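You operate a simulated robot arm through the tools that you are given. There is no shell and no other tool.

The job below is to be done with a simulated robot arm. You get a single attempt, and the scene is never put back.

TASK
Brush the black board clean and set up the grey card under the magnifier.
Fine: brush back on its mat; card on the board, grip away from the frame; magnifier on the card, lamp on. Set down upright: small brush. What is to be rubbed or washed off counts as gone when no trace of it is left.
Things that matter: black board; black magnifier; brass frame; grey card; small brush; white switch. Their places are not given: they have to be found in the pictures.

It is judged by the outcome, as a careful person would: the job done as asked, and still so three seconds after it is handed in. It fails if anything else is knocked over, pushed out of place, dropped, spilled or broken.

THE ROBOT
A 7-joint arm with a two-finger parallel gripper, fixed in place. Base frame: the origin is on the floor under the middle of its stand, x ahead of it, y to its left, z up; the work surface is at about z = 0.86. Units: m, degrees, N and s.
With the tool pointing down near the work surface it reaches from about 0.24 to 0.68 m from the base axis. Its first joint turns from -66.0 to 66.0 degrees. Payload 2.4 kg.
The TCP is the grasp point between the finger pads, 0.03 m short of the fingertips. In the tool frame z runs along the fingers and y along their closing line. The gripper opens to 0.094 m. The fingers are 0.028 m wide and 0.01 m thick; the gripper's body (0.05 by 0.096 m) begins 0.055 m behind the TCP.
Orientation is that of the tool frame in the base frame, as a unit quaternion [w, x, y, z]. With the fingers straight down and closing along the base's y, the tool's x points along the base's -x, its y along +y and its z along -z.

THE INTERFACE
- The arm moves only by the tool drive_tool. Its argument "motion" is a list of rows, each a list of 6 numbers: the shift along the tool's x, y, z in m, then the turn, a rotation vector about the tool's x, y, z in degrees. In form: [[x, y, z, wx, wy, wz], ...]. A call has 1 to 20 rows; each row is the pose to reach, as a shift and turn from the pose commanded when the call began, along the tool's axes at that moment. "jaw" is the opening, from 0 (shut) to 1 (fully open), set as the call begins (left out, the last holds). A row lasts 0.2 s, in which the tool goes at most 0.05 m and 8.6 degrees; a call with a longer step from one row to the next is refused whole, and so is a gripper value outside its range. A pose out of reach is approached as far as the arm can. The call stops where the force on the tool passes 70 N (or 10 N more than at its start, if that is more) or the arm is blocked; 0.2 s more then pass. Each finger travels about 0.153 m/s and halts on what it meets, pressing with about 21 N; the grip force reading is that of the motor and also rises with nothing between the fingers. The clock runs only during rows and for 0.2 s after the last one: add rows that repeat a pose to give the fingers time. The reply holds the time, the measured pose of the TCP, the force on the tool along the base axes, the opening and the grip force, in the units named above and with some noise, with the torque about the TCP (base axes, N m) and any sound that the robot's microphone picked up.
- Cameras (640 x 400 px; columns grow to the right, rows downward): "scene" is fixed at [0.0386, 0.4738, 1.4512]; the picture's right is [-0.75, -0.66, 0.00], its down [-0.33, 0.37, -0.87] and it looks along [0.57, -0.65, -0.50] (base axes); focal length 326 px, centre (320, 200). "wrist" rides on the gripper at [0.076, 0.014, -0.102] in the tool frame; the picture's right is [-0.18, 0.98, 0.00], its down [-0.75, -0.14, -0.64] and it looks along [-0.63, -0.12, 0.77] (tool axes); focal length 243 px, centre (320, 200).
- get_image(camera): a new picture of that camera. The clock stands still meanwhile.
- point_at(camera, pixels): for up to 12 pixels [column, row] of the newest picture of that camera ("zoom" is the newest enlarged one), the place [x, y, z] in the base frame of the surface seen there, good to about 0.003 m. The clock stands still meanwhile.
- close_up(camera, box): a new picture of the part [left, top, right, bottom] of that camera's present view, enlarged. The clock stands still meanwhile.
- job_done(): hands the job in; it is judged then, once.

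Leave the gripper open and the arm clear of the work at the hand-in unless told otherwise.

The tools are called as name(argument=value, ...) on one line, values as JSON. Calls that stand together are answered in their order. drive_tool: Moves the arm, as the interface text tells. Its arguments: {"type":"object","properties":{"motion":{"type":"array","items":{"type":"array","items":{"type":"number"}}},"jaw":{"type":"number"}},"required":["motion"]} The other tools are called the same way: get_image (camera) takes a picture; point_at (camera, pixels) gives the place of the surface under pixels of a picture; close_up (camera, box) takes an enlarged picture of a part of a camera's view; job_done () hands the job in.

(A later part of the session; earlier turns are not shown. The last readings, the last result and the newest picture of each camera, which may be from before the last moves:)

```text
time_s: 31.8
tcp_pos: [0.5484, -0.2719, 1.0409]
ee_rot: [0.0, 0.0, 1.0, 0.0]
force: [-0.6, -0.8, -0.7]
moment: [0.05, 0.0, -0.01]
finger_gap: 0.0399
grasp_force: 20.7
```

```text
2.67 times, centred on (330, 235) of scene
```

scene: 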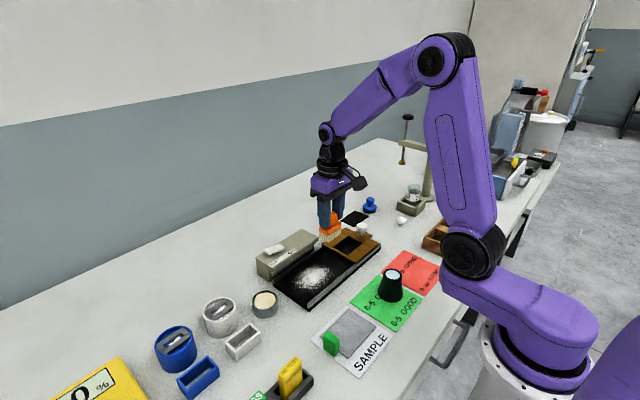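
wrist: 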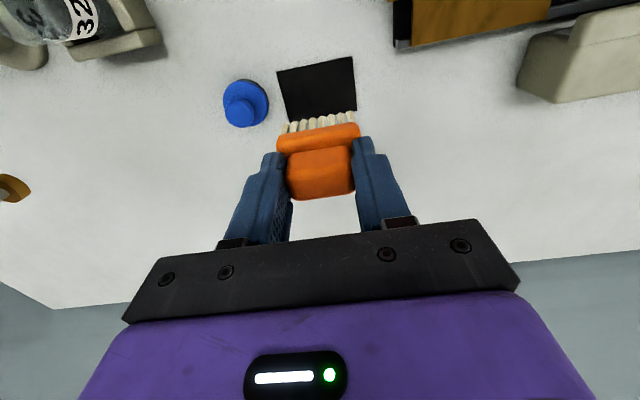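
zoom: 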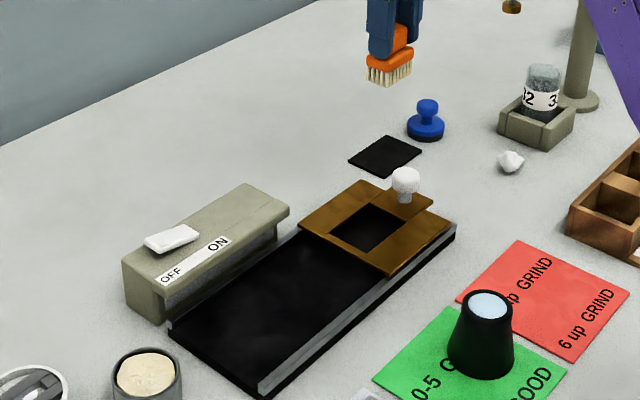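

The board looks clean. I check where the brush sits in the fingers: base corners at (279,140),(359,128), handle (320,172), plus mat corners (278,70),(352,58),(356,108),(287,122).

point_at(camera="wrist", pixels=[[281, 143], [357, 129], [320, 160], [320, 180], [292, 170], [350, 165], [278, 72], [351, 59], [355, 106], [320, 90], [245, 100], [232, 118]])

close_up(camera="wrist", box=[220, 90, 420, 220])

```text
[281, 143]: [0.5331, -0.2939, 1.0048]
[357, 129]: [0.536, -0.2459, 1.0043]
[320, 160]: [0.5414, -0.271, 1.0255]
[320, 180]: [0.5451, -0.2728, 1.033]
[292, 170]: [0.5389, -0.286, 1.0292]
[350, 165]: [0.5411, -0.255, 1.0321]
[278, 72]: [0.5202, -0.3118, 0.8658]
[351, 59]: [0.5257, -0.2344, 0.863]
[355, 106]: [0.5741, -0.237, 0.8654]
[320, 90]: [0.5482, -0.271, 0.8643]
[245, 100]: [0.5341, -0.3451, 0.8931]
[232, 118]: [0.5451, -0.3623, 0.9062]
```

```text
3.08 times, centred on (320, 155) of wrist
```

zoom: 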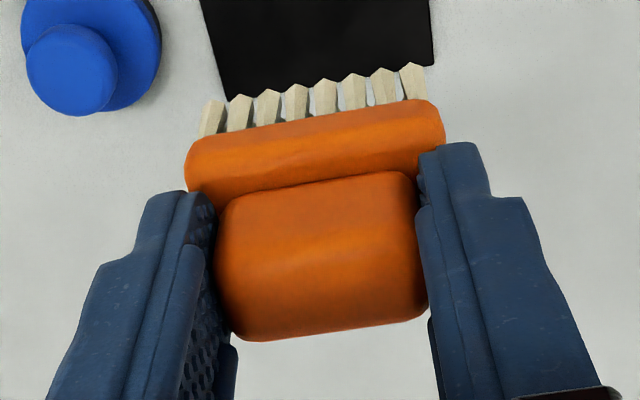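

Brush is level and centred within a few mm. I shift −3 mm in y and descend to just above the mat (TCP z≈0.936), then in small steps to contact.

drive_tool(motion=[[-0.0005, -0.003, 0.03, 0, 0, 0], [-0.0005, -0.003, 0.06, 0, 0, 0], [-0.0005, -0.003, 0.09, 0, 0, 0], [-0.0005, -0.003, 0.102, 0, 0, 0], [-0.0005, -0.003, 0.105, 0, 0, 0]])

close_up(camera="scene", box=[320, 165, 400, 225])

```text
time_s: 33.0
tcp_pos: [0.5486, -0.2761, 0.934]
ee_rot: [0.0, 0.0, 1.0, 0.0]
force: [0.4, -0.3, -1.5]
moment: [0.0, 0.0, 0.02]
finger_gap: 0.0394
grasp_force: 20.6
```

```text
6.67 times, centred on (360, 195) of scene
```

zoom: 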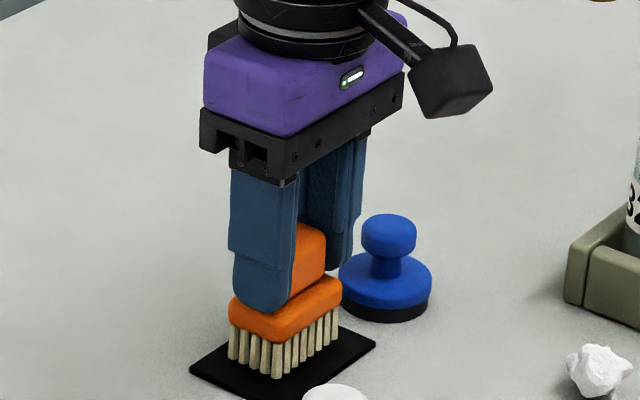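

Almost down, no contact yet. I step down 1 mm at a time.

drive_tool(motion=[[0, 0.001, 0.001, 0, 0, 0], [0, 0.001, 0.002, 0, 0, 0], [0, 0.001, 0.003, 0, 0, 0]])

```text
time_s: 33.8
tcp_pos: [0.5492, -0.2742, 0.9307]
ee_rot: [0.0, 0.0, 1.0, 0.0]
force: [0.2, 1.0, -1.0]
moment: [0.02, -0.01, 0.0]
finger_gap: 0.0395
grasp_force: 21.4
```

drive_tool(motion=[[0, 0, 0.001, 0, 0, 0], [0, 0, 0.002, 0, 0, 0]])

close_up(camera="scene", box=[335, 185, 385, 225])

```text
time_s: 34.4
tcp_pos: [0.5489, -0.2746, 0.9309]
ee_rot: [0.001, 0.001, 1.0, 0.0]
force: [-4.0, 2.7, 12.9]
moment: [0.18, 0.02, 0.05]
finger_gap: 0.0397
grasp_force: 21.1
```

```text
10.00 times, centred on (360, 205) of scene
```

zoom: 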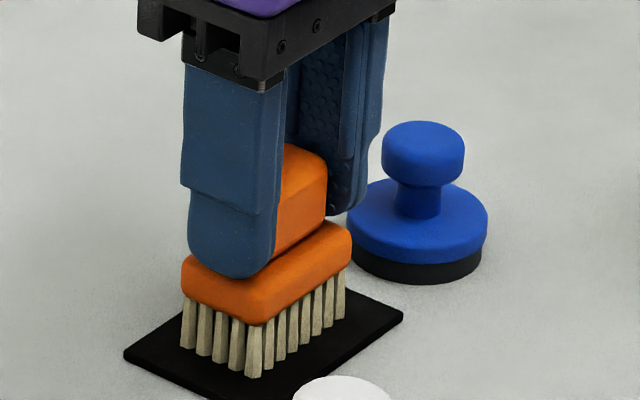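

Contact with the mat (13 N). I relax up 1 mm and open the jaw to 0.6 only, so as not to touch the stamp.

drive_tool(motion=[[0, 0, -0.001, 0, 0, 0], [0, 0, -0.001, 0, 0, 0], [0, 0, -0.001, 0, 0, 0]], jaw=0.6)

close_up(camera="scene", box=[335, 185, 385, 225])

```text
time_s: 35.2
tcp_pos: [0.5471, -0.2748, 0.9306]
ee_rot: [0.0, 0.0, 1.0, 0.0]
force: [0.5, 0.7, -0.5]
moment: [-0.02, 0.0, 0.0]
finger_gap: 0.0566
grasp_force: 0.0
```

```text
10.00 times, centred on (360, 205) of scene
```

zoom: 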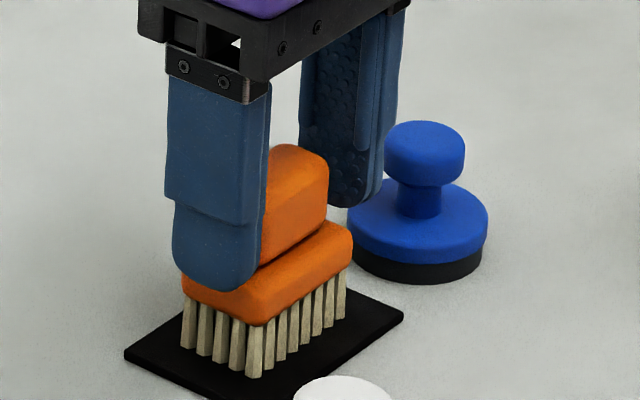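

The brush stands upright on its mat. I lift straight up 0.12, then check it.

drive_tool(motion=[[0, 0, -0.03, 0, 0, 0], [0, 0, -0.07, 0, 0, 0], [0, 0, -0.12, 0, 0, 0], [0, 0, -0.12, 0, 0, 0]])

get_image(camera="wrist")

get_image(camera="scene")

```text
time_s: 36.2
tcp_pos: [0.5475, -0.2731, 1.0496]
ee_rot: [0.0, 0.0, 1.0, 0.0]
force: [-0.8, 0.0, 0.3]
moment: [0.0, 0.02, 0.02]
finger_gap: 0.0566
grasp_force: 0.0
```

```text
taken
```

wrist: 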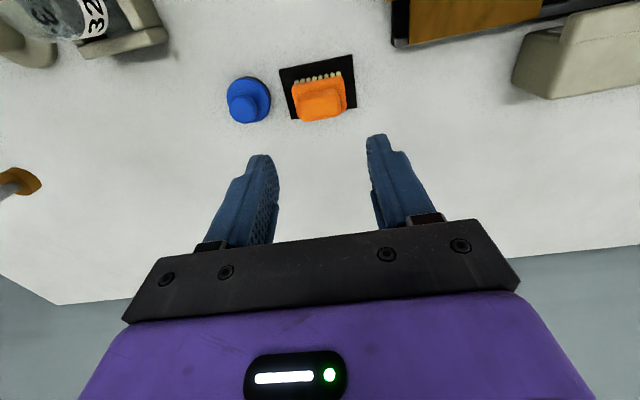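

```text
taken
```

scene: 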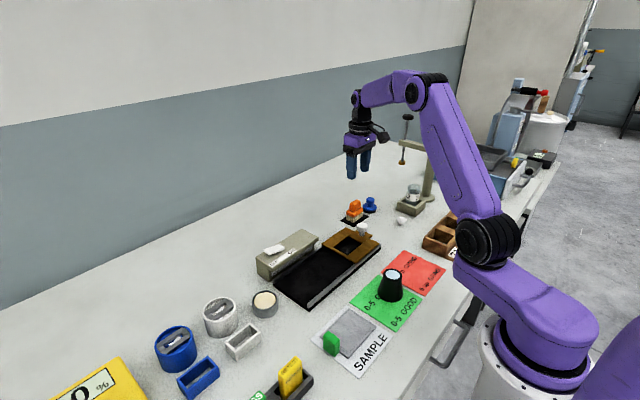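

Brush is in place. Next I go to above the card's green grip, (0.285, 0.14) at z≈1.05.

drive_tool(motion=[[0.0219, 0.0344, 0, 0, 0, 0], [0.0438, 0.0688, 0, 0, 0, 0], [0.0656, 0.1033, 0, 0, 0, 0], [0.0875, 0.1377, 0, 0, 0, 0], [0.1094, 0.1721, 0, 0, 0, 0], [0.1313, 0.2065, 0, 0, 0, 0], [0.1531, 0.2409, 0, 0, 0, 0], [0.175, 0.2753, 0, 0, 0, 0], [0.1969, 0.3098, 0, 0, 0, 0], [0.2188, 0.3442, 0, 0, 0, 0], [0.2406, 0.3786, 0, 0, 0, 0], [0.2625, 0.413, 0, 0, 0, 0], [0.2625, 0.413, 0, 0, 0, 0]])

get_image(camera="wrist")

```text
time_s: 39.0
tcp_pos: [0.2839, 0.1382, 1.0505]
ee_rot: [0.0, -0.001, 1.0, 0.0]
force: [0.1, 0.6, 0.3]
moment: [0.02, 0.01, 0.01]
finger_gap: 0.0563
grasp_force: 0.1
```

```text
taken
```

wrist: 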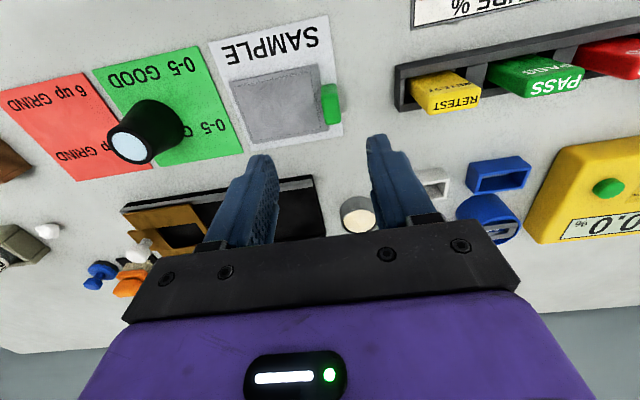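

The card with its green grip shows at (280–335, 70–140). I enlarge it and measure.

close_up(camera="wrist", box=[210, 40, 370, 160])

```text
3.33 times, centred on (290, 100) of wrist
```

zoom: 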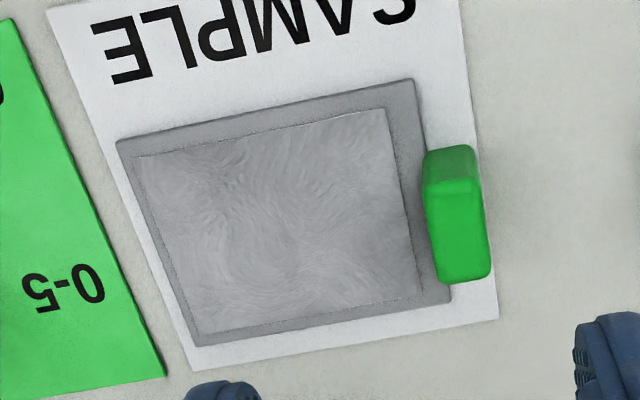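

point_at(camera="zoom", pixels=[[118, 145], [414, 82], [449, 300], [196, 342], [428, 195], [480, 190], [438, 278], [488, 270], [455, 230], [425, 160], [470, 150], [420, 150]])

```text
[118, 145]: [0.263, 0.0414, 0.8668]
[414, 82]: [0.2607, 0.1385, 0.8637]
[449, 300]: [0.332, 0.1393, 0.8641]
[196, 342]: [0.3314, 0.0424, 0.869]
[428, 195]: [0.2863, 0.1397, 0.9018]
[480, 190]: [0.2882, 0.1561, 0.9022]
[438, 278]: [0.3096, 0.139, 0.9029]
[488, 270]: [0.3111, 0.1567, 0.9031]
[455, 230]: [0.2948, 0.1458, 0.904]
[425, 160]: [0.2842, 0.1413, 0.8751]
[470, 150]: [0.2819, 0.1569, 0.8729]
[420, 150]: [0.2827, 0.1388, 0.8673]
```

Grip is a block at y 0.139–0.157, x 0.2815–0.311, top 0.904; plate top 0.868. I move over its centre (0.296, 0.148) and descend to TCP z≈0.915 first.

drive_tool(motion=[[-0.0124, 0.0098, 0.03, 0, 0, 0], [-0.0124, 0.0098, 0.07, 0, 0, 0], [-0.0124, 0.0098, 0.11, 0, 0, 0], [-0.0124, 0.0098, 0.135, 0, 0, 0], [-0.0124, 0.0098, 0.135, 0, 0, 0]], jaw=0.5)

close_up(camera="scene", box=[290, 260, 410, 380])

get_image(camera="wrist")

```text
time_s: 40.2
tcp_pos: [0.2977, 0.1486, 0.9128]
ee_rot: [0.0, 0.0, 1.0, 0.0]
force: [-0.7, 0.9, -0.6]
moment: [-0.03, 0.0, -0.01]
finger_gap: 0.0471
grasp_force: 0.1
```

```text
3.33 times, centred on (350, 320) of scene
```

zoom: 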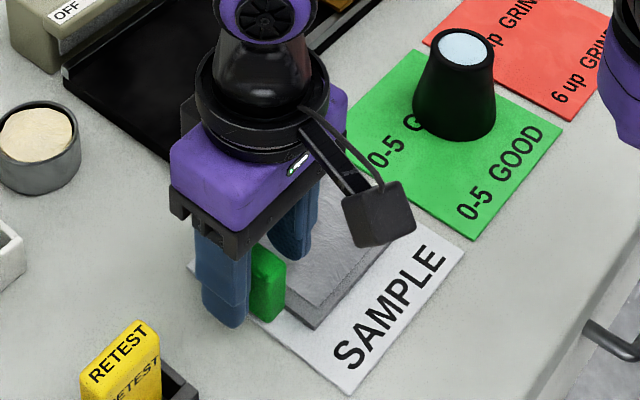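

```text
taken
```

wrist: 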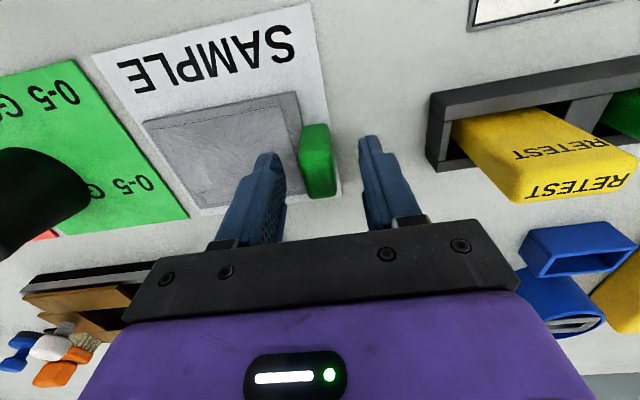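

Fingers straddle the grip correctly. I descend 0.011 more (tips ~3 mm above the plate) and then close.

drive_tool(motion=[[0, 0, 0.006, 0, 0, 0], [0, 0, 0.011, 0, 0, 0], [0, 0, 0.011, 0, 0, 0]])

drive_tool(motion=[[0, 0, 0, 0, 0, 0], [0, 0, 0, 0, 0, 0], [0, 0, 0, 0, 0, 0]], jaw=0.0)

close_up(camera="scene", box=[290, 260, 410, 380])

```text
time_s: 41.0
tcp_pos: [0.2984, 0.1478, 0.9032]
ee_rot: [-0.001, 0.0, 1.0, 0.0]
force: [-0.2, -0.5, -0.4]
moment: [0.02, -0.01, -0.02]
finger_gap: 0.0471
grasp_force: 0.1
```

```text
time_s: 41.8
tcp_pos: [0.2979, 0.1468, 0.9026]
ee_rot: [-0.001, 0.0, 1.0, 0.0]
force: [0.1, -0.1, 1.6]
moment: [0.03, 0.02, -0.01]
finger_gap: 0.0219
grasp_force: 21.3
```

```text
3.33 times, centred on (350, 320) of scene
```

zoom: 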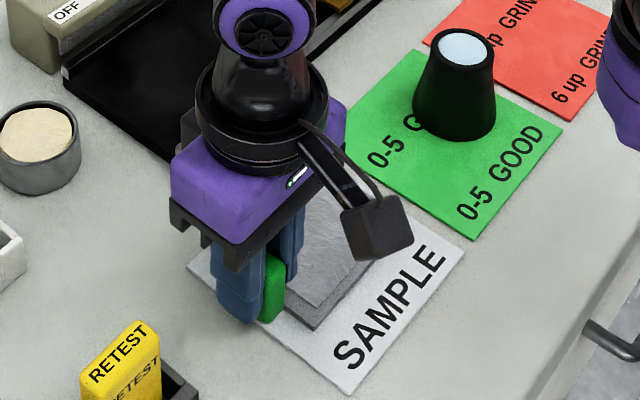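

The grip is held (gap 0.022). I lift slowly and check that the card hangs level.

drive_tool(motion=[[0, 0, -0.01, 0, 0, 0], [0, 0, -0.03, 0, 0, 0], [0, 0, -0.05, 0, 0, 0], [0, 0, -0.08, 0, 0, 0], [0, 0, -0.1, 0, 0, 0], [0, 0, -0.1, 0, 0, 0]])

get_image(camera="wrist")

close_up(camera="scene", box=[290, 220, 450, 340])

```text
time_s: 43.2
tcp_pos: [0.2986, 0.1486, 1.0049]
ee_rot: [0.0, 0.0, 1.0, 0.0]
force: [0.3, -0.5, -0.8]
moment: [0.03, 0.01, -0.02]
finger_gap: 0.0221
grasp_force: 21.1
```

```text
taken
```

wrist: 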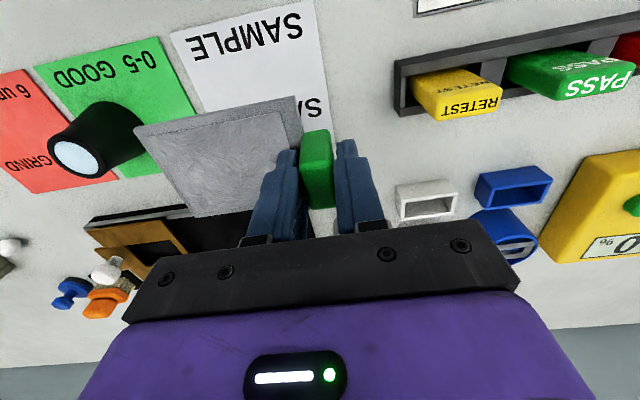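

```text
3.33 times, centred on (370, 280) of scene
```

zoom: 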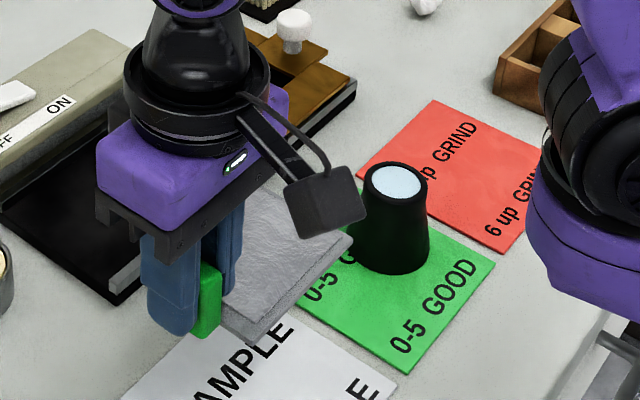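

The card came up with the grip. I check its tilt from wrist-picture points on the plate: (140,132), (290,103), (200,212), (230,150), (280,140).

point_at(camera="wrist", pixels=[[142, 132], [290, 102], [198, 212], [230, 150], [275, 135], [205, 200], [312, 150], [320, 195], [240, 205]])

```text
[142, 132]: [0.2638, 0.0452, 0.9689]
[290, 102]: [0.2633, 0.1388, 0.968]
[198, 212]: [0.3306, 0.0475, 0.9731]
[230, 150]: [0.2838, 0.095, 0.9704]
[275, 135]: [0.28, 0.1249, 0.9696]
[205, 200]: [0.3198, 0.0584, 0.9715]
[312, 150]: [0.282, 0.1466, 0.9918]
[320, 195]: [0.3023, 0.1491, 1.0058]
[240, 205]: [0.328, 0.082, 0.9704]
```

The card is level within a few mm. I carry it to above the board: TCP target (0.460, 0.070), so the plate will lie x 0.424–0.494, y −0.035–0.062 with the grip on the +y end, away from the frame.

drive_tool(motion=[[-0.02, -0.01, 0, 0, 0, 0], [-0.04, -0.02, 0, 0, 0, 0], [-0.06, -0.03, 0, 0, 0, 0], [-0.08, -0.04, 0, 0, 0, 0], [-0.1, -0.05, 0, 0, 0, 0], [-0.12, -0.06, 0, 0, 0, 0], [-0.14, -0.07, 0, 0, 0, 0], [-0.162, -0.0785, 0, 0, 0, 0], [-0.162, -0.0785, 0, 0, 0, 0]])

get_image(camera="wrist")

close_up(camera="scene", box=[250, 180, 410, 310])

```text
time_s: 45.2
tcp_pos: [0.4602, 0.0691, 1.0055]
ee_rot: [0.0, 0.0, 1.0, -0.001]
force: [0.6, 0.4, -1.0]
moment: [0.03, 0.02, 0.0]
finger_gap: 0.0219
grasp_force: 20.9
```

```text
taken
```

wrist: 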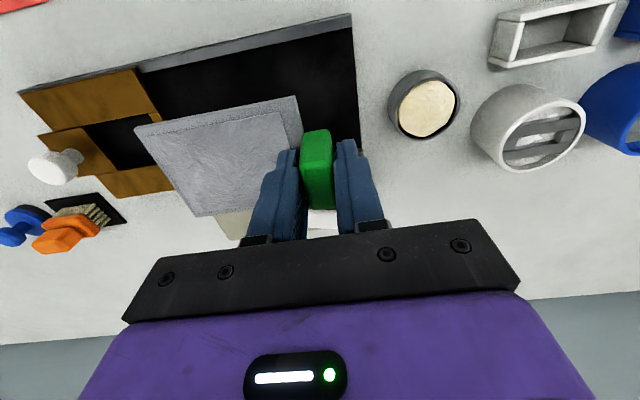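

```text
3.08 times, centred on (330, 245) of scene
```

zoom: 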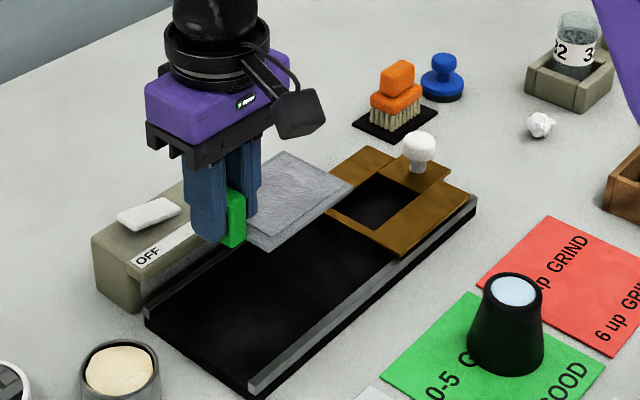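

I verify the plate's position relative to the near rail and frame before lowering: plate corners (140,130),(295,98),(198,213), rail inner edge (250,52), frame edge (165,170).

point_at(camera="wrist", pixels=[[142, 131], [293, 100], [197, 212], [250, 44], [250, 50], [250, 58], [152, 95], [165, 175], [345, 20], [350, 100], [319, 195]])

```text
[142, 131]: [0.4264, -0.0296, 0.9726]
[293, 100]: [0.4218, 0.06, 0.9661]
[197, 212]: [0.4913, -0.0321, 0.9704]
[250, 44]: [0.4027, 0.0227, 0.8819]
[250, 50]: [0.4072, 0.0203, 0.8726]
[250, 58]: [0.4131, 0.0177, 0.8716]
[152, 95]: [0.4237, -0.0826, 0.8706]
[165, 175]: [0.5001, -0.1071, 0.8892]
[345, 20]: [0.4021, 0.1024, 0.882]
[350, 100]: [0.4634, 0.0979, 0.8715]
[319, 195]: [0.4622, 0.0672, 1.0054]
```

The plate fits well between the rails and clear of the frame. I lower to TCP z≈0.916 first.

drive_tool(motion=[[0, 0, 0.025, 0, 0, 0], [0, 0, 0.05, 0, 0, 0], [0, 0, 0.075, 0, 0, 0], [0, 0, 0.087, 0, 0, 0], [0, 0, 0.09, 0, 0, 0]])

drive_tool(motion=[[0, 0, 0.001, 0, 0, 0], [0, 0, 0.002, 0, 0, 0]])

close_up(camera="scene", box=[260, 200, 380, 310])

```text
time_s: 46.4
tcp_pos: [0.4602, 0.0706, 0.9127]
ee_rot: [0.0, 0.0, 1.0, 0.0]
force: [-0.2, 0.4, -0.6]
moment: [0.04, 0.02, 0.03]
finger_gap: 0.0219
grasp_force: 21.3
```

```text
time_s: 47.0
tcp_pos: [0.4593, 0.071, 0.9122]
ee_rot: [-0.001, 0.001, 1.0, 0.001]
force: [-2.7, -0.3, 12.4]
moment: [-0.03, 0.15, 0.0]
finger_gap: 0.0219
grasp_force: 20.9
```

```text
3.64 times, centred on (320, 255) of scene
```

zoom: 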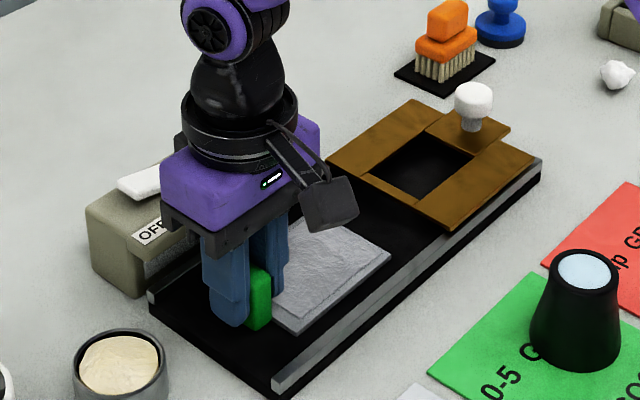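

The card rests on the board (12 N). I relax 1 mm and open the jaw to 0.45, then lift straight up.

drive_tool(motion=[[0, 0, -0.0012, 0, 0, 0], [0, 0, -0.0012, 0, 0, 0], [0, 0, -0.0012, 0, 0, 0]], jaw=0.45)

drive_tool(motion=[[0, 0, -0.015, 0, 0, 0], [0, 0, -0.05, 0, 0, 0], [0, 0, -0.1, 0, 0, 0], [0, 0, -0.1, 0, 0, 0]])

get_image(camera="wrist")

close_up(camera="scene", box=[260, 200, 380, 310])

```text
time_s: 47.8
tcp_pos: [0.4607, 0.0705, 0.9132]
ee_rot: [0.0, 0.0, 1.0, -0.001]
force: [0.5, 0.1, -0.2]
moment: [-0.01, -0.02, 0.04]
finger_gap: 0.0422
grasp_force: 0.1
```

```text
time_s: 48.8
tcp_pos: [0.46, 0.0704, 1.0136]
ee_rot: [0.0, 0.0, 1.0, 0.0]
force: [0.1, 0.2, -0.3]
moment: [0.0, 0.0, 0.02]
finger_gap: 0.0422
grasp_force: 0.0
```

```text
taken
```

wrist: 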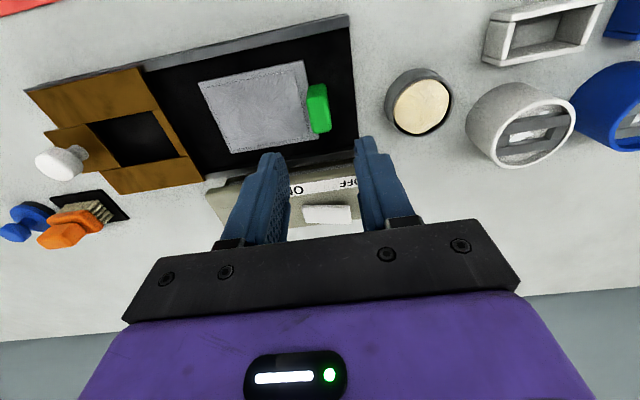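

```text
3.64 times, centred on (320, 255) of scene
```

zoom: 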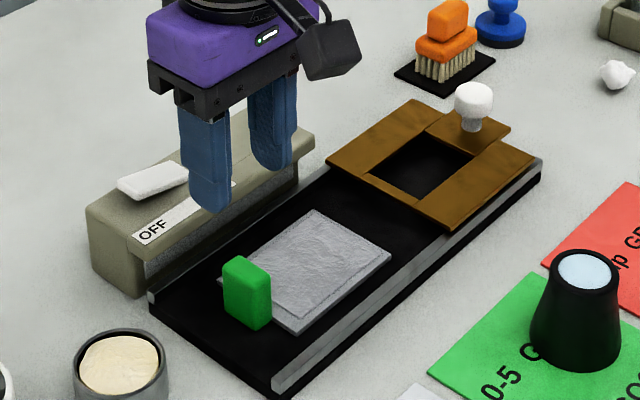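

The card lies flat on the board with its grip on the far side from the frame. I measure its corners in the wrist picture.

point_at(camera="wrist", pixels=[[200, 85], [303, 63], [318, 137], [232, 152], [258, 108], [313, 100], [327, 98], [322, 128], [326, 212], [308, 214], [346, 215], [325, 186]])

close_up(camera="wrist", box=[180, 50, 380, 240])

```text
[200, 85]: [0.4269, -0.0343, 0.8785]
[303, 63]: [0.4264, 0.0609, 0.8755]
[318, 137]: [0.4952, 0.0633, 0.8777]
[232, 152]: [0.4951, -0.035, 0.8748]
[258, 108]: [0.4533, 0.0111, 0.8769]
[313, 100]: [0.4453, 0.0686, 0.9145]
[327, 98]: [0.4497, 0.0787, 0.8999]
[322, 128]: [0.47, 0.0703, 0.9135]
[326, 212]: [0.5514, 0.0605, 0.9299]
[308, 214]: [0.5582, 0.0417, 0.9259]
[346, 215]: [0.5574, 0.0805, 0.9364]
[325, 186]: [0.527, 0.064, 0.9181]
```

```text
2.11 times, centred on (280, 145) of wrist
```

zoom: 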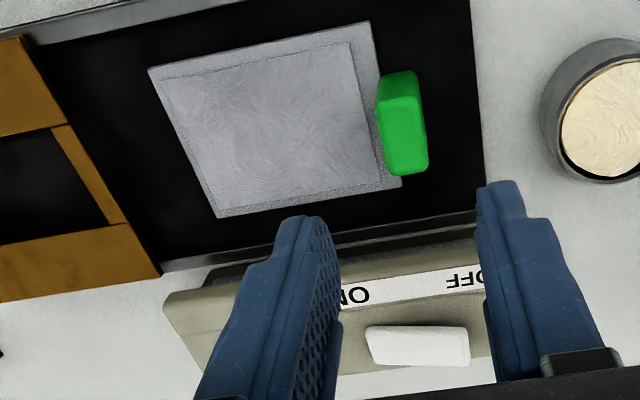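

Plate is at x 0.426–0.496, y −0.035–0.062, top z 0.877, centre (0.461, 0.0135). Now I go above the magnifier near (0.285, −0.066) with the jaw fully open.

drive_tool(motion=[[0.0, 0.0, -0.03, 0, 0, 0], [0.035, -0.0273, -0.036, 0, 0, 0], [0.07, -0.0546, -0.036, 0, 0, 0], [0.105, -0.0818, -0.036, 0, 0, 0], [0.14, -0.1091, -0.036, 0, 0, 0], [0.175, -0.1364, -0.036, 0, 0, 0], [0.175, -0.1364, -0.036, 0, 0, 0]], jaw=1.0)

get_image(camera="wrist")

close_up(camera="wrist", box=[240, 20, 400, 150])

```text
time_s: 50.4
tcp_pos: [0.2857, -0.0647, 1.0493]
ee_rot: [0.0, 0.0, 1.0, 0.0]
force: [0.2, -0.2, 0.6]
moment: [0.05, 0.02, -0.02]
finger_gap: 0.0939
grasp_force: 0.0
```

```text
taken
```

wrist: 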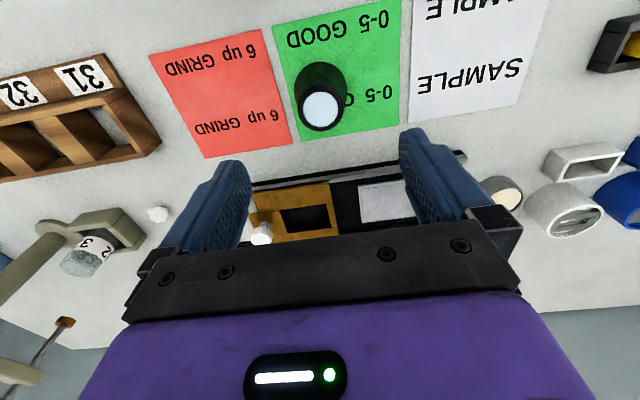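

```text
3.08 times, centred on (320, 85) of wrist
```

zoom: 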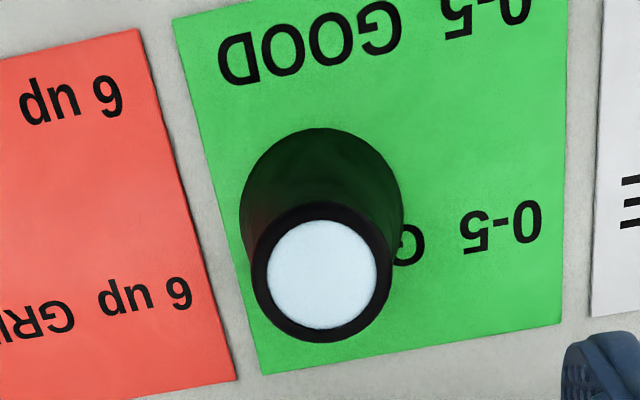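

point_at(camera="zoom", pixels=[[322, 272], [260, 280], [386, 265], [315, 338], [325, 210], [242, 215], [400, 195], [318, 132], [260, 260], [395, 240], [270, 160], [378, 152]])

```text
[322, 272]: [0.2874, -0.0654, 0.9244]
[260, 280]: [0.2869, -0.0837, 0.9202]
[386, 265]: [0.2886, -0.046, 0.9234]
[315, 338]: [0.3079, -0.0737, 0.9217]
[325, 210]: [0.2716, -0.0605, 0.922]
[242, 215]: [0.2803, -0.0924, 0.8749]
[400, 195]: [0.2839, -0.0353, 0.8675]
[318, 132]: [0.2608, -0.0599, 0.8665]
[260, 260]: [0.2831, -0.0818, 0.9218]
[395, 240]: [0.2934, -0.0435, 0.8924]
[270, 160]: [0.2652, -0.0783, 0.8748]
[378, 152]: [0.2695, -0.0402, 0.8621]
```

Magnifier: axis at (0.288, −0.065), base radius ≈0.0285, top radius ≈0.02, top z 0.924. I descend so the tips sit about mid-height (TCP z≈0.921), jaw fully open.

drive_tool(motion=[[-0.0023, -0.0005, 0.03, 0, 0, 0], [-0.0023, -0.0005, 0.07, 0, 0, 0], [-0.0023, -0.0005, 0.105, 0, 0, 0], [-0.0023, -0.0005, 0.128, 0, 0, 0], [-0.0023, -0.0005, 0.128, 0, 0, 0]])

get_image(camera="wrist")

close_up(camera="scene", box=[330, 220, 450, 320])

```text
time_s: 51.6
tcp_pos: [0.2866, -0.0665, 0.9224]
ee_rot: [0.0, -0.001, 1.0, 0.0]
force: [-0.5, -0.5, -0.5]
moment: [0.02, -0.02, 0.0]
finger_gap: 0.0939
grasp_force: 0.1
```

```text
taken
```

wrist: 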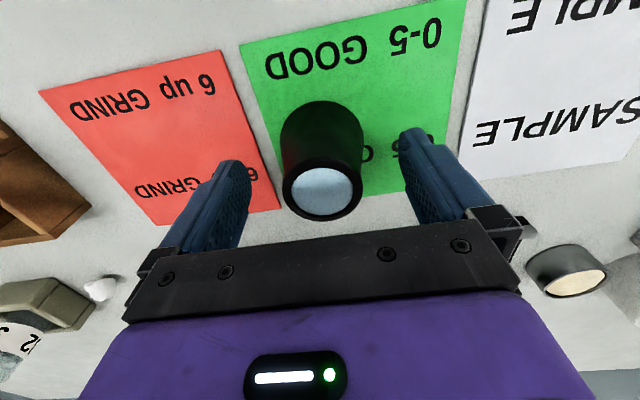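

```text
4.00 times, centred on (390, 270) of scene
```

zoom: 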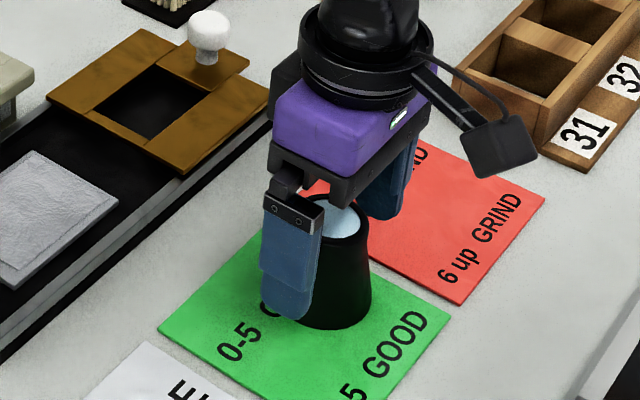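

I double-check the magnifier axis from this nearer view: lens centre (322,190), rim left (285,190), right (360,185), front (322,219).

point_at(camera="wrist", pixels=[[322, 190], [287, 192], [358, 188], [322, 216], [320, 168], [282, 140], [362, 135], [320, 104]])

```text
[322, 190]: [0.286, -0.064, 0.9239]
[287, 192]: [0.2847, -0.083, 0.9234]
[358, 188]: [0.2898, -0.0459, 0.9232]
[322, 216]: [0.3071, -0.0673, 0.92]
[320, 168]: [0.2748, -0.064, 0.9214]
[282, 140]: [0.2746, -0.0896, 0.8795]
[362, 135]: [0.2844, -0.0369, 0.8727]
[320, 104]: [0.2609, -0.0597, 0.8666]
```

Axis (0.287, −0.0645). I nudge +1.5 mm in y and close.

drive_tool(motion=[[-0.0005, 0.0015, 0.001, 0, 0, 0], [-0.0005, 0.0015, 0.001, 0, 0, 0]])

drive_tool(motion=[[0, 0, 0, 0, 0, 0], [0, 0, 0, 0, 0, 0], [0, 0, 0, 0, 0, 0], [0, 0, 0, 0, 0, 0]], jaw=0.0)

close_up(camera="scene", box=[330, 220, 450, 320])

```text
time_s: 52.2
tcp_pos: [0.2871, -0.0654, 0.9217]
ee_rot: [0.0, -0.001, 1.0, 0.001]
force: [-0.3, 0.1, 0.4]
moment: [-0.02, -0.02, 0.02]
finger_gap: 0.0939
grasp_force: 0.1
```

```text
time_s: 53.2
tcp_pos: [0.2864, -0.0655, 0.9213]
ee_rot: [0.0, 0.0, 1.0, 0.0]
force: [0.1, 0.1, 1.7]
moment: [0.01, 0.0, 0.04]
finger_gap: 0.0506
grasp_force: 21.2
```

```text
4.00 times, centred on (390, 270) of scene
```

zoom: 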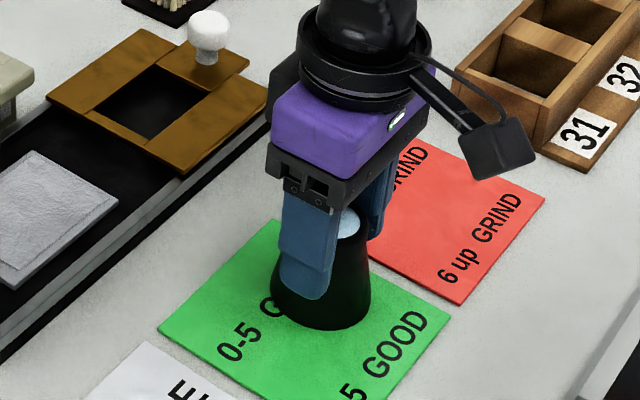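

Held with gap 0.0506 at 21 N. I lift gently 0.09 in small steps and check that it hangs straight.

drive_tool(motion=[[0, 0, -0.005, 0, 0, 0], [0, 0, -0.015, 0, 0, 0], [0, 0, -0.03, 0, 0, 0], [0, 0, -0.05, 0, 0, 0], [0, 0, -0.07, 0, 0, 0], [0, 0, -0.09, 0, 0, 0], [0, 0, -0.09, 0, 0, 0]])

get_image(camera="wrist")

close_up(camera="scene", box=[330, 200, 450, 300])

```text
time_s: 54.8
tcp_pos: [0.2868, -0.0658, 1.0108]
ee_rot: [0.001, 0.001, 1.0, 0.001]
force: [0.2, -0.2, -1.1]
moment: [-0.03, 0.01, 0.01]
finger_gap: 0.0504
grasp_force: 21.0
```

```text
taken
```

wrist: 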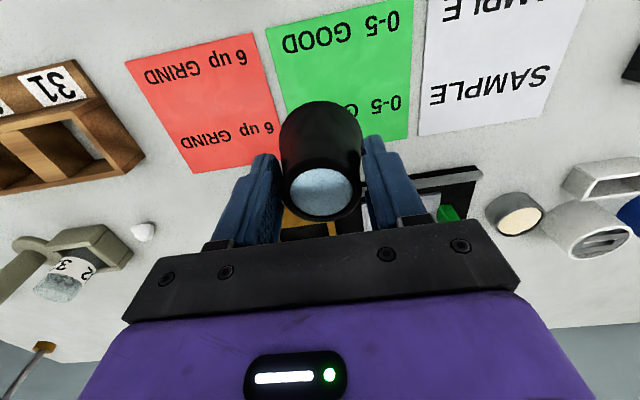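

```text
4.00 times, centred on (390, 250) of scene
```

zoom: 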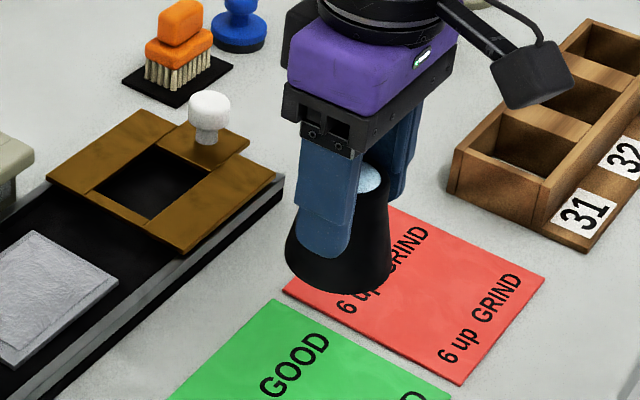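

It hangs upright. I carry it to above the card centre (0.461, 0.010), keeping the height (its base is ≈0.95, above everything on the way).

drive_tool(motion=[[-0.022, 0.0094, -0.01, 0, 0, 0], [-0.0435, 0.0189, -0.01, 0, 0, 0], [-0.065, 0.0283, -0.01, 0, 0, 0], [-0.087, 0.0378, -0.01, 0, 0, 0], [-0.109, 0.0472, -0.01, 0, 0, 0], [-0.1305, 0.0566, -0.01, 0, 0, 0], [-0.152, 0.066, -0.01, 0, 0, 0], [-0.174, 0.0755, -0.01, 0, 0, 0], [-0.174, 0.0755, -0.01, 0, 0, 0]])

get_image(camera="wrist")

close_up(camera="scene", box=[260, 190, 380, 310])

```text
time_s: 56.8
tcp_pos: [0.4603, 0.0087, 1.018]
ee_rot: [0.0, 0.0, 1.0, 0.0]
force: [0.1, -0.1, -1.1]
moment: [0.04, -0.03, -0.01]
finger_gap: 0.0504
grasp_force: 21.3
```

```text
taken
```

wrist: 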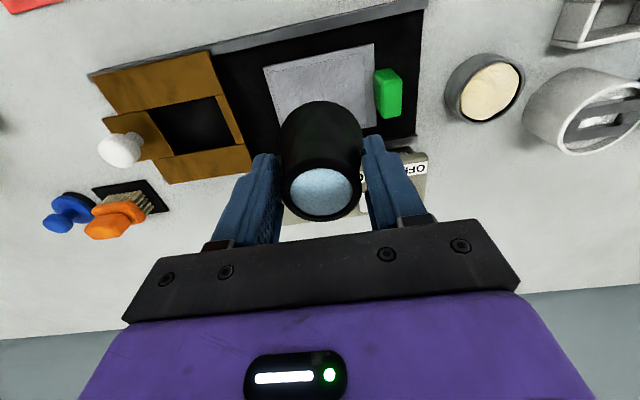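

```text
3.33 times, centred on (320, 250) of scene
```

zoom: 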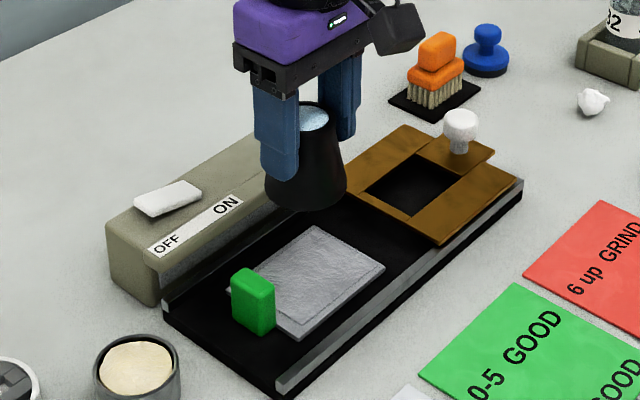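

Above the card's middle. I descend 0.078 to just above contact, then step down by 1 mm.

drive_tool(motion=[[0, 0, 0.025, 0, 0, 0], [0, 0, 0.05, 0, 0, 0], [0, 0, 0.068, 0, 0, 0], [0, 0, 0.076, 0, 0, 0], [0, 0, 0.079, 0, 0, 0]])

drive_tool(motion=[[0, 0, 0.001, 0, 0, 0], [0, 0, 0.002, 0, 0, 0]])

close_up(camera="scene", box=[260, 190, 380, 310])

```text
time_s: 58.0
tcp_pos: [0.4615, 0.0104, 0.9411]
ee_rot: [0.0, -0.001, 1.0, 0.0]
force: [0.0, 0.6, -0.9]
moment: [-0.01, -0.01, -0.02]
finger_gap: 0.0506
grasp_force: 20.9
```

```text
time_s: 58.6
tcp_pos: [0.461, 0.0099, 0.9404]
ee_rot: [0.0, 0.0, 1.0, 0.0]
force: [0.8, 0.3, -0.4]
moment: [0.02, -0.06, -0.03]
finger_gap: 0.0504
grasp_force: 20.8
```

```text
3.33 times, centred on (320, 250) of scene
```

zoom: 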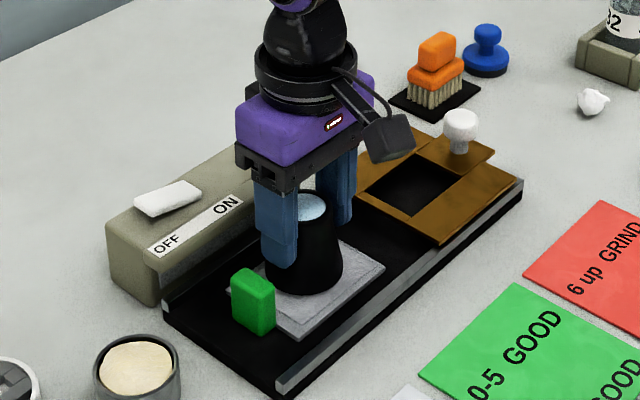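

No contact yet at z≈0.940. I keep stepping down 1 mm at a time.

drive_tool(motion=[[0, 0, 0.001, 0, 0, 0], [0, 0, 0.002, 0, 0, 0]])

```text
time_s: 59.2
tcp_pos: [0.4619, 0.0105, 0.9374]
ee_rot: [0.0, -0.001, 1.0, 0.0]
force: [-0.1, -0.2, -1.0]
moment: [-0.02, 0.02, 0.01]
finger_gap: 0.0503
grasp_force: 21.0
```

drive_tool(motion=[[0, 0, 0.001, 0, 0, 0], [0, 0, 0.0015, 0, 0, 0]])

```text
time_s: 59.8
tcp_pos: [0.4616, 0.0107, 0.9357]
ee_rot: [0.0, 0.0, 1.0, 0.001]
force: [-0.9, -0.3, -0.6]
moment: [-0.01, 0.01, -0.03]
finger_gap: 0.0504
grasp_force: 21.2
```

drive_tool(motion=[[0, 0, 0.0008, 0, 0, 0], [0, 0, 0.0015, 0, 0, 0]])

close_up(camera="scene", box=[290, 230, 370, 310])

```text
time_s: 60.4
tcp_pos: [0.4629, 0.0096, 0.9343]
ee_rot: [0.001, 0.0, 1.0, 0.0]
force: [-4.5, -0.5, 21.7]
moment: [-0.06, 0.16, 0.01]
finger_gap: 0.0501
grasp_force: 21.1
```

```text
5.00 times, centred on (330, 270) of scene
```

zoom: 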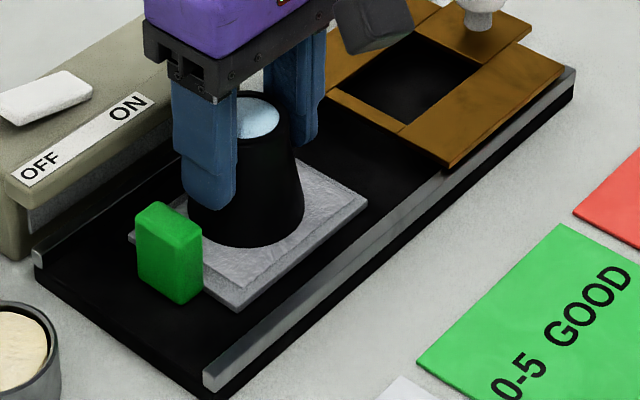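

Contact (22 N). I ease up 1.2 mm, then open the jaw to 0.66 only (keeping ~9 mm from the green grip), then raise straight up.

drive_tool(motion=[[0, 0, -0.0012, 0, 0, 0], [0, 0, -0.0012, 0, 0, 0]])

drive_tool(motion=[[0, 0, 0, 0, 0, 0], [0, 0, 0, 0, 0, 0], [0, 0, 0, 0, 0, 0]], jaw=0.66)

drive_tool(motion=[[0, 0, -0.01, 0, 0, 0], [0, 0, -0.03, 0, 0, 0], [0, 0, -0.06, 0, 0, 0], [0, 0, -0.1, 0, 0, 0], [0, 0, -0.1, 0, 0, 0]])

get_image(camera="wrist")

close_up(camera="scene", box=[260, 190, 380, 310])

```text
time_s: 61.0
tcp_pos: [0.4617, 0.0101, 0.9349]
ee_rot: [0.001, 0.0, 1.0, -0.001]
force: [0.9, -0.5, 5.5]
moment: [-0.06, -0.12, -0.01]
finger_gap: 0.05
grasp_force: 21.2
```

```text
time_s: 61.8
tcp_pos: [0.4606, 0.0103, 0.9347]
ee_rot: [0.0, 0.0, 1.0, -0.001]
force: [-0.4, -0.6, -0.3]
moment: [0.0, 0.0, 0.01]
finger_gap: 0.0623
grasp_force: 0.1
```

```text
time_s: 63.0
tcp_pos: [0.4606, 0.0104, 1.0372]
ee_rot: [0.001, 0.0, 1.0, 0.0]
force: [0.0, 0.9, -0.3]
moment: [-0.02, 0.01, 0.02]
finger_gap: 0.062
grasp_force: 0.1
```

```text
taken
```

wrist: 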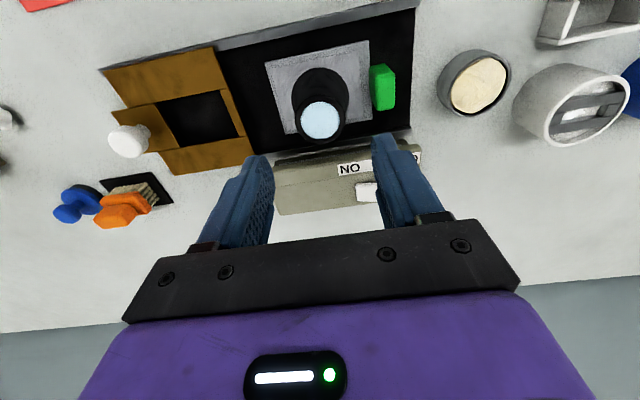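

```text
3.33 times, centred on (320, 250) of scene
```

zoom: 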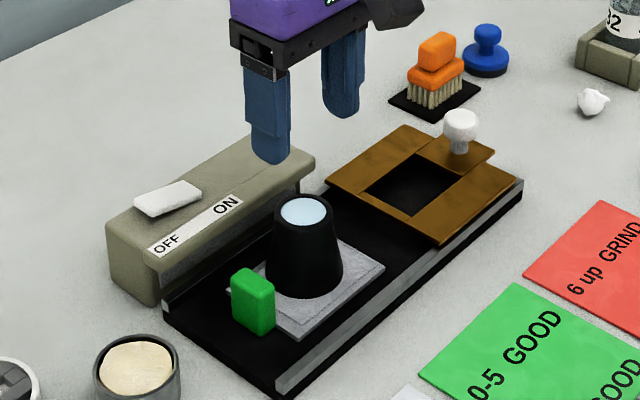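

The magnifier stands upright on the card. Now the switch: I raise slightly and move over it to (0.556, 0.062), closing the jaw on the way, to look at the rocker from near.

drive_tool(motion=[[0, 0, -0.02, 0, 0, 0], [-0.032, 0.017, -0.02, 0, 0, 0], [-0.064, 0.034, -0.02, 0, 0, 0], [-0.0954, 0.0516, -0.02, 0, 0, 0], [-0.0954, 0.0516, -0.02, 0, 0, 0]], jaw=0.66)

drive_tool(motion=[[0, 0, 0, 0, 0, 0], [0, 0, 0, 0, 0, 0], [0, 0, 0, 0, 0, 0]], jaw=0.0)

get_image(camera="wrist")

close_up(camera="wrist", box=[240, 20, 400, 150])

close_up(camera="scene", box=[250, 225, 330, 285])

```text
time_s: 64.2
tcp_pos: [0.5569, 0.0626, 1.0553]
ee_rot: [-0.001, 0.0, 1.0, 0.0]
force: [-0.8, 0.1, 0.1]
moment: [0.03, -0.02, -0.01]
finger_gap: 0.062
grasp_force: 0.0
```

```text
time_s: 65.0
tcp_pos: [0.5567, 0.0626, 1.0558]
ee_rot: [0.0, 0.0, 1.0, 0.0]
force: [0.3, -0.1, 1.1]
moment: [0.02, 0.03, -0.01]
finger_gap: 0.0002
grasp_force: 20.8
```

```text
taken
```

wrist: 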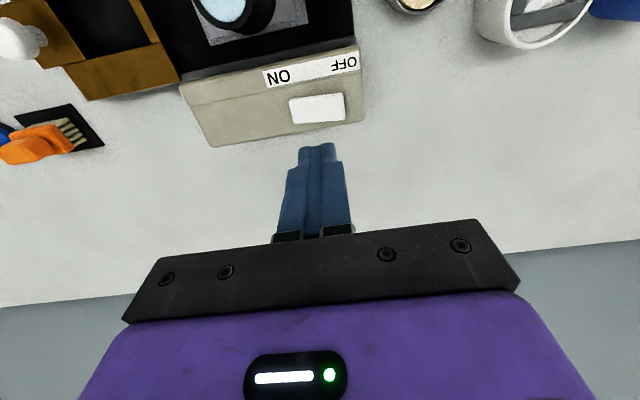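

```text
3.08 times, centred on (320, 85) of wrist
```

zoom: 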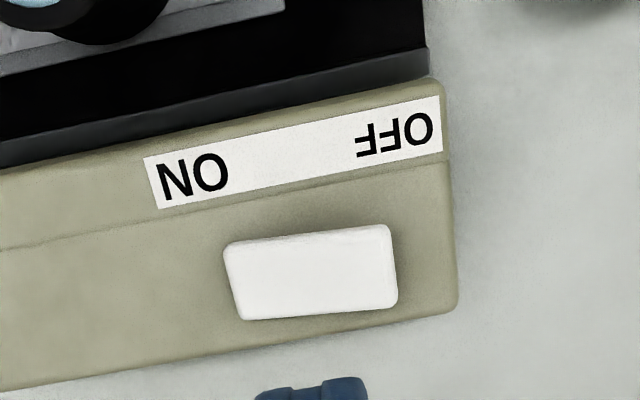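

```text
6.67 times, centred on (290, 255) of scene
```

zoom: 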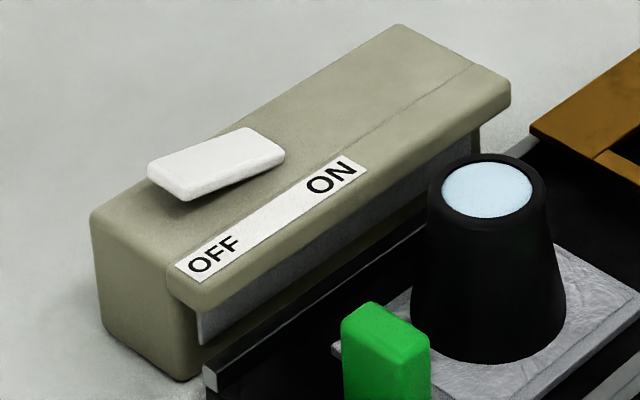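

The rocker's OFF end is raised and its ON end is down, yet the lamp strip under the lip looks grey. I take a baseline enlargement of the lamp strip (scene about (287,268)) and measure the rocker again before touching it.

close_up(camera="scene", box=[262, 240, 322, 285])

point_at(camera="wrist", pixels=[[292, 103], [318, 108], [341, 100], [295, 119], [343, 114], [318, 98], [280, 76], [345, 63], [270, 100], [355, 100], [318, 118], [330, 108]])

```text
8.89 times, centred on (292, 262) of scene
```

zoom: 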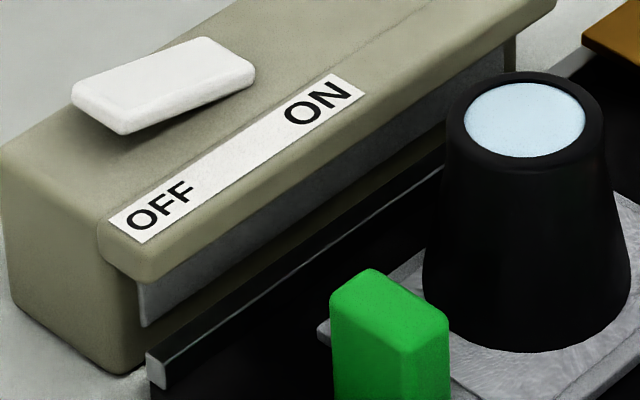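

```text
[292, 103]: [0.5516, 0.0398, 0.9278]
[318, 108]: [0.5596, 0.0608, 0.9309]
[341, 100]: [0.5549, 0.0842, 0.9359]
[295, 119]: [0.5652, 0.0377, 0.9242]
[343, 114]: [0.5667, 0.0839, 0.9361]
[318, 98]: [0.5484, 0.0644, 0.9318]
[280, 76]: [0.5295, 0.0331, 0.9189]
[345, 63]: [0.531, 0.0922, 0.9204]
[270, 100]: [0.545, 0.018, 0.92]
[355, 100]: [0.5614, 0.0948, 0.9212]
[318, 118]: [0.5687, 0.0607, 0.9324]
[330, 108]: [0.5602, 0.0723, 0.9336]
```

The strip looks like an unlit diffuser. First, the safe test: press the end labelled ON (y≈0.042). I go with closed fingers to just above it, TCP z≈0.963.

drive_tool(motion=[[-0.0015, -0.01, 0.02, 0, 0, 0], [-0.0015, -0.0206, 0.05, 0, 0, 0], [-0.0015, -0.0206, 0.08, 0, 0, 0], [-0.0015, -0.0206, 0.093, 0, 0, 0], [-0.0015, -0.0206, 0.093, 0, 0, 0]], jaw=0.0)

close_up(camera="scene", box=[250, 215, 330, 285])

close_up(camera="wrist", box=[220, 60, 420, 220])

```text
time_s: 66.2
tcp_pos: [0.5586, 0.0416, 0.9614]
ee_rot: [0.0, -0.001, 1.0, 0.0]
force: [0.3, -0.3, 0.3]
moment: [0.01, -0.04, 0.03]
finger_gap: 0.0
grasp_force: 21.4
```

```text
5.71 times, centred on (290, 250) of scene
```

zoom: 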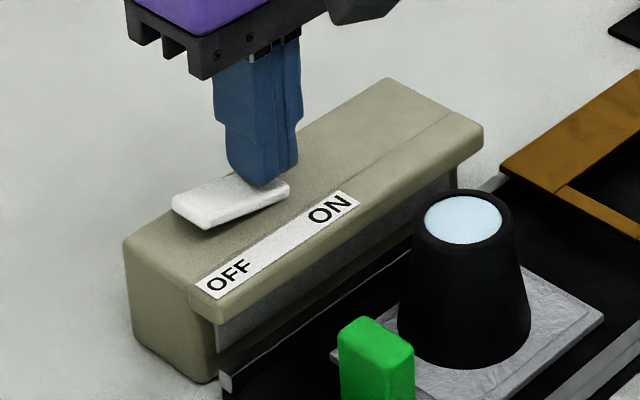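

```text
2.50 times, centred on (320, 140) of wrist
```

zoom: 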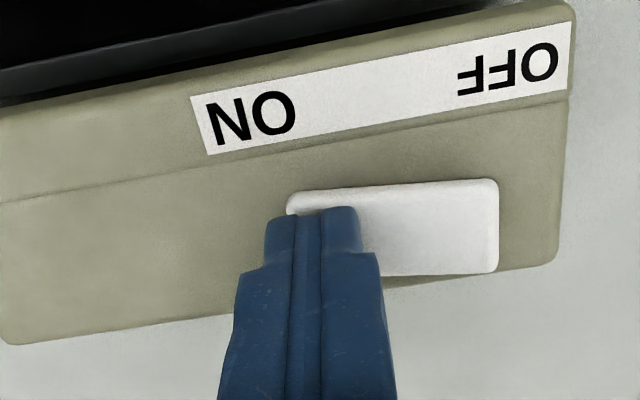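

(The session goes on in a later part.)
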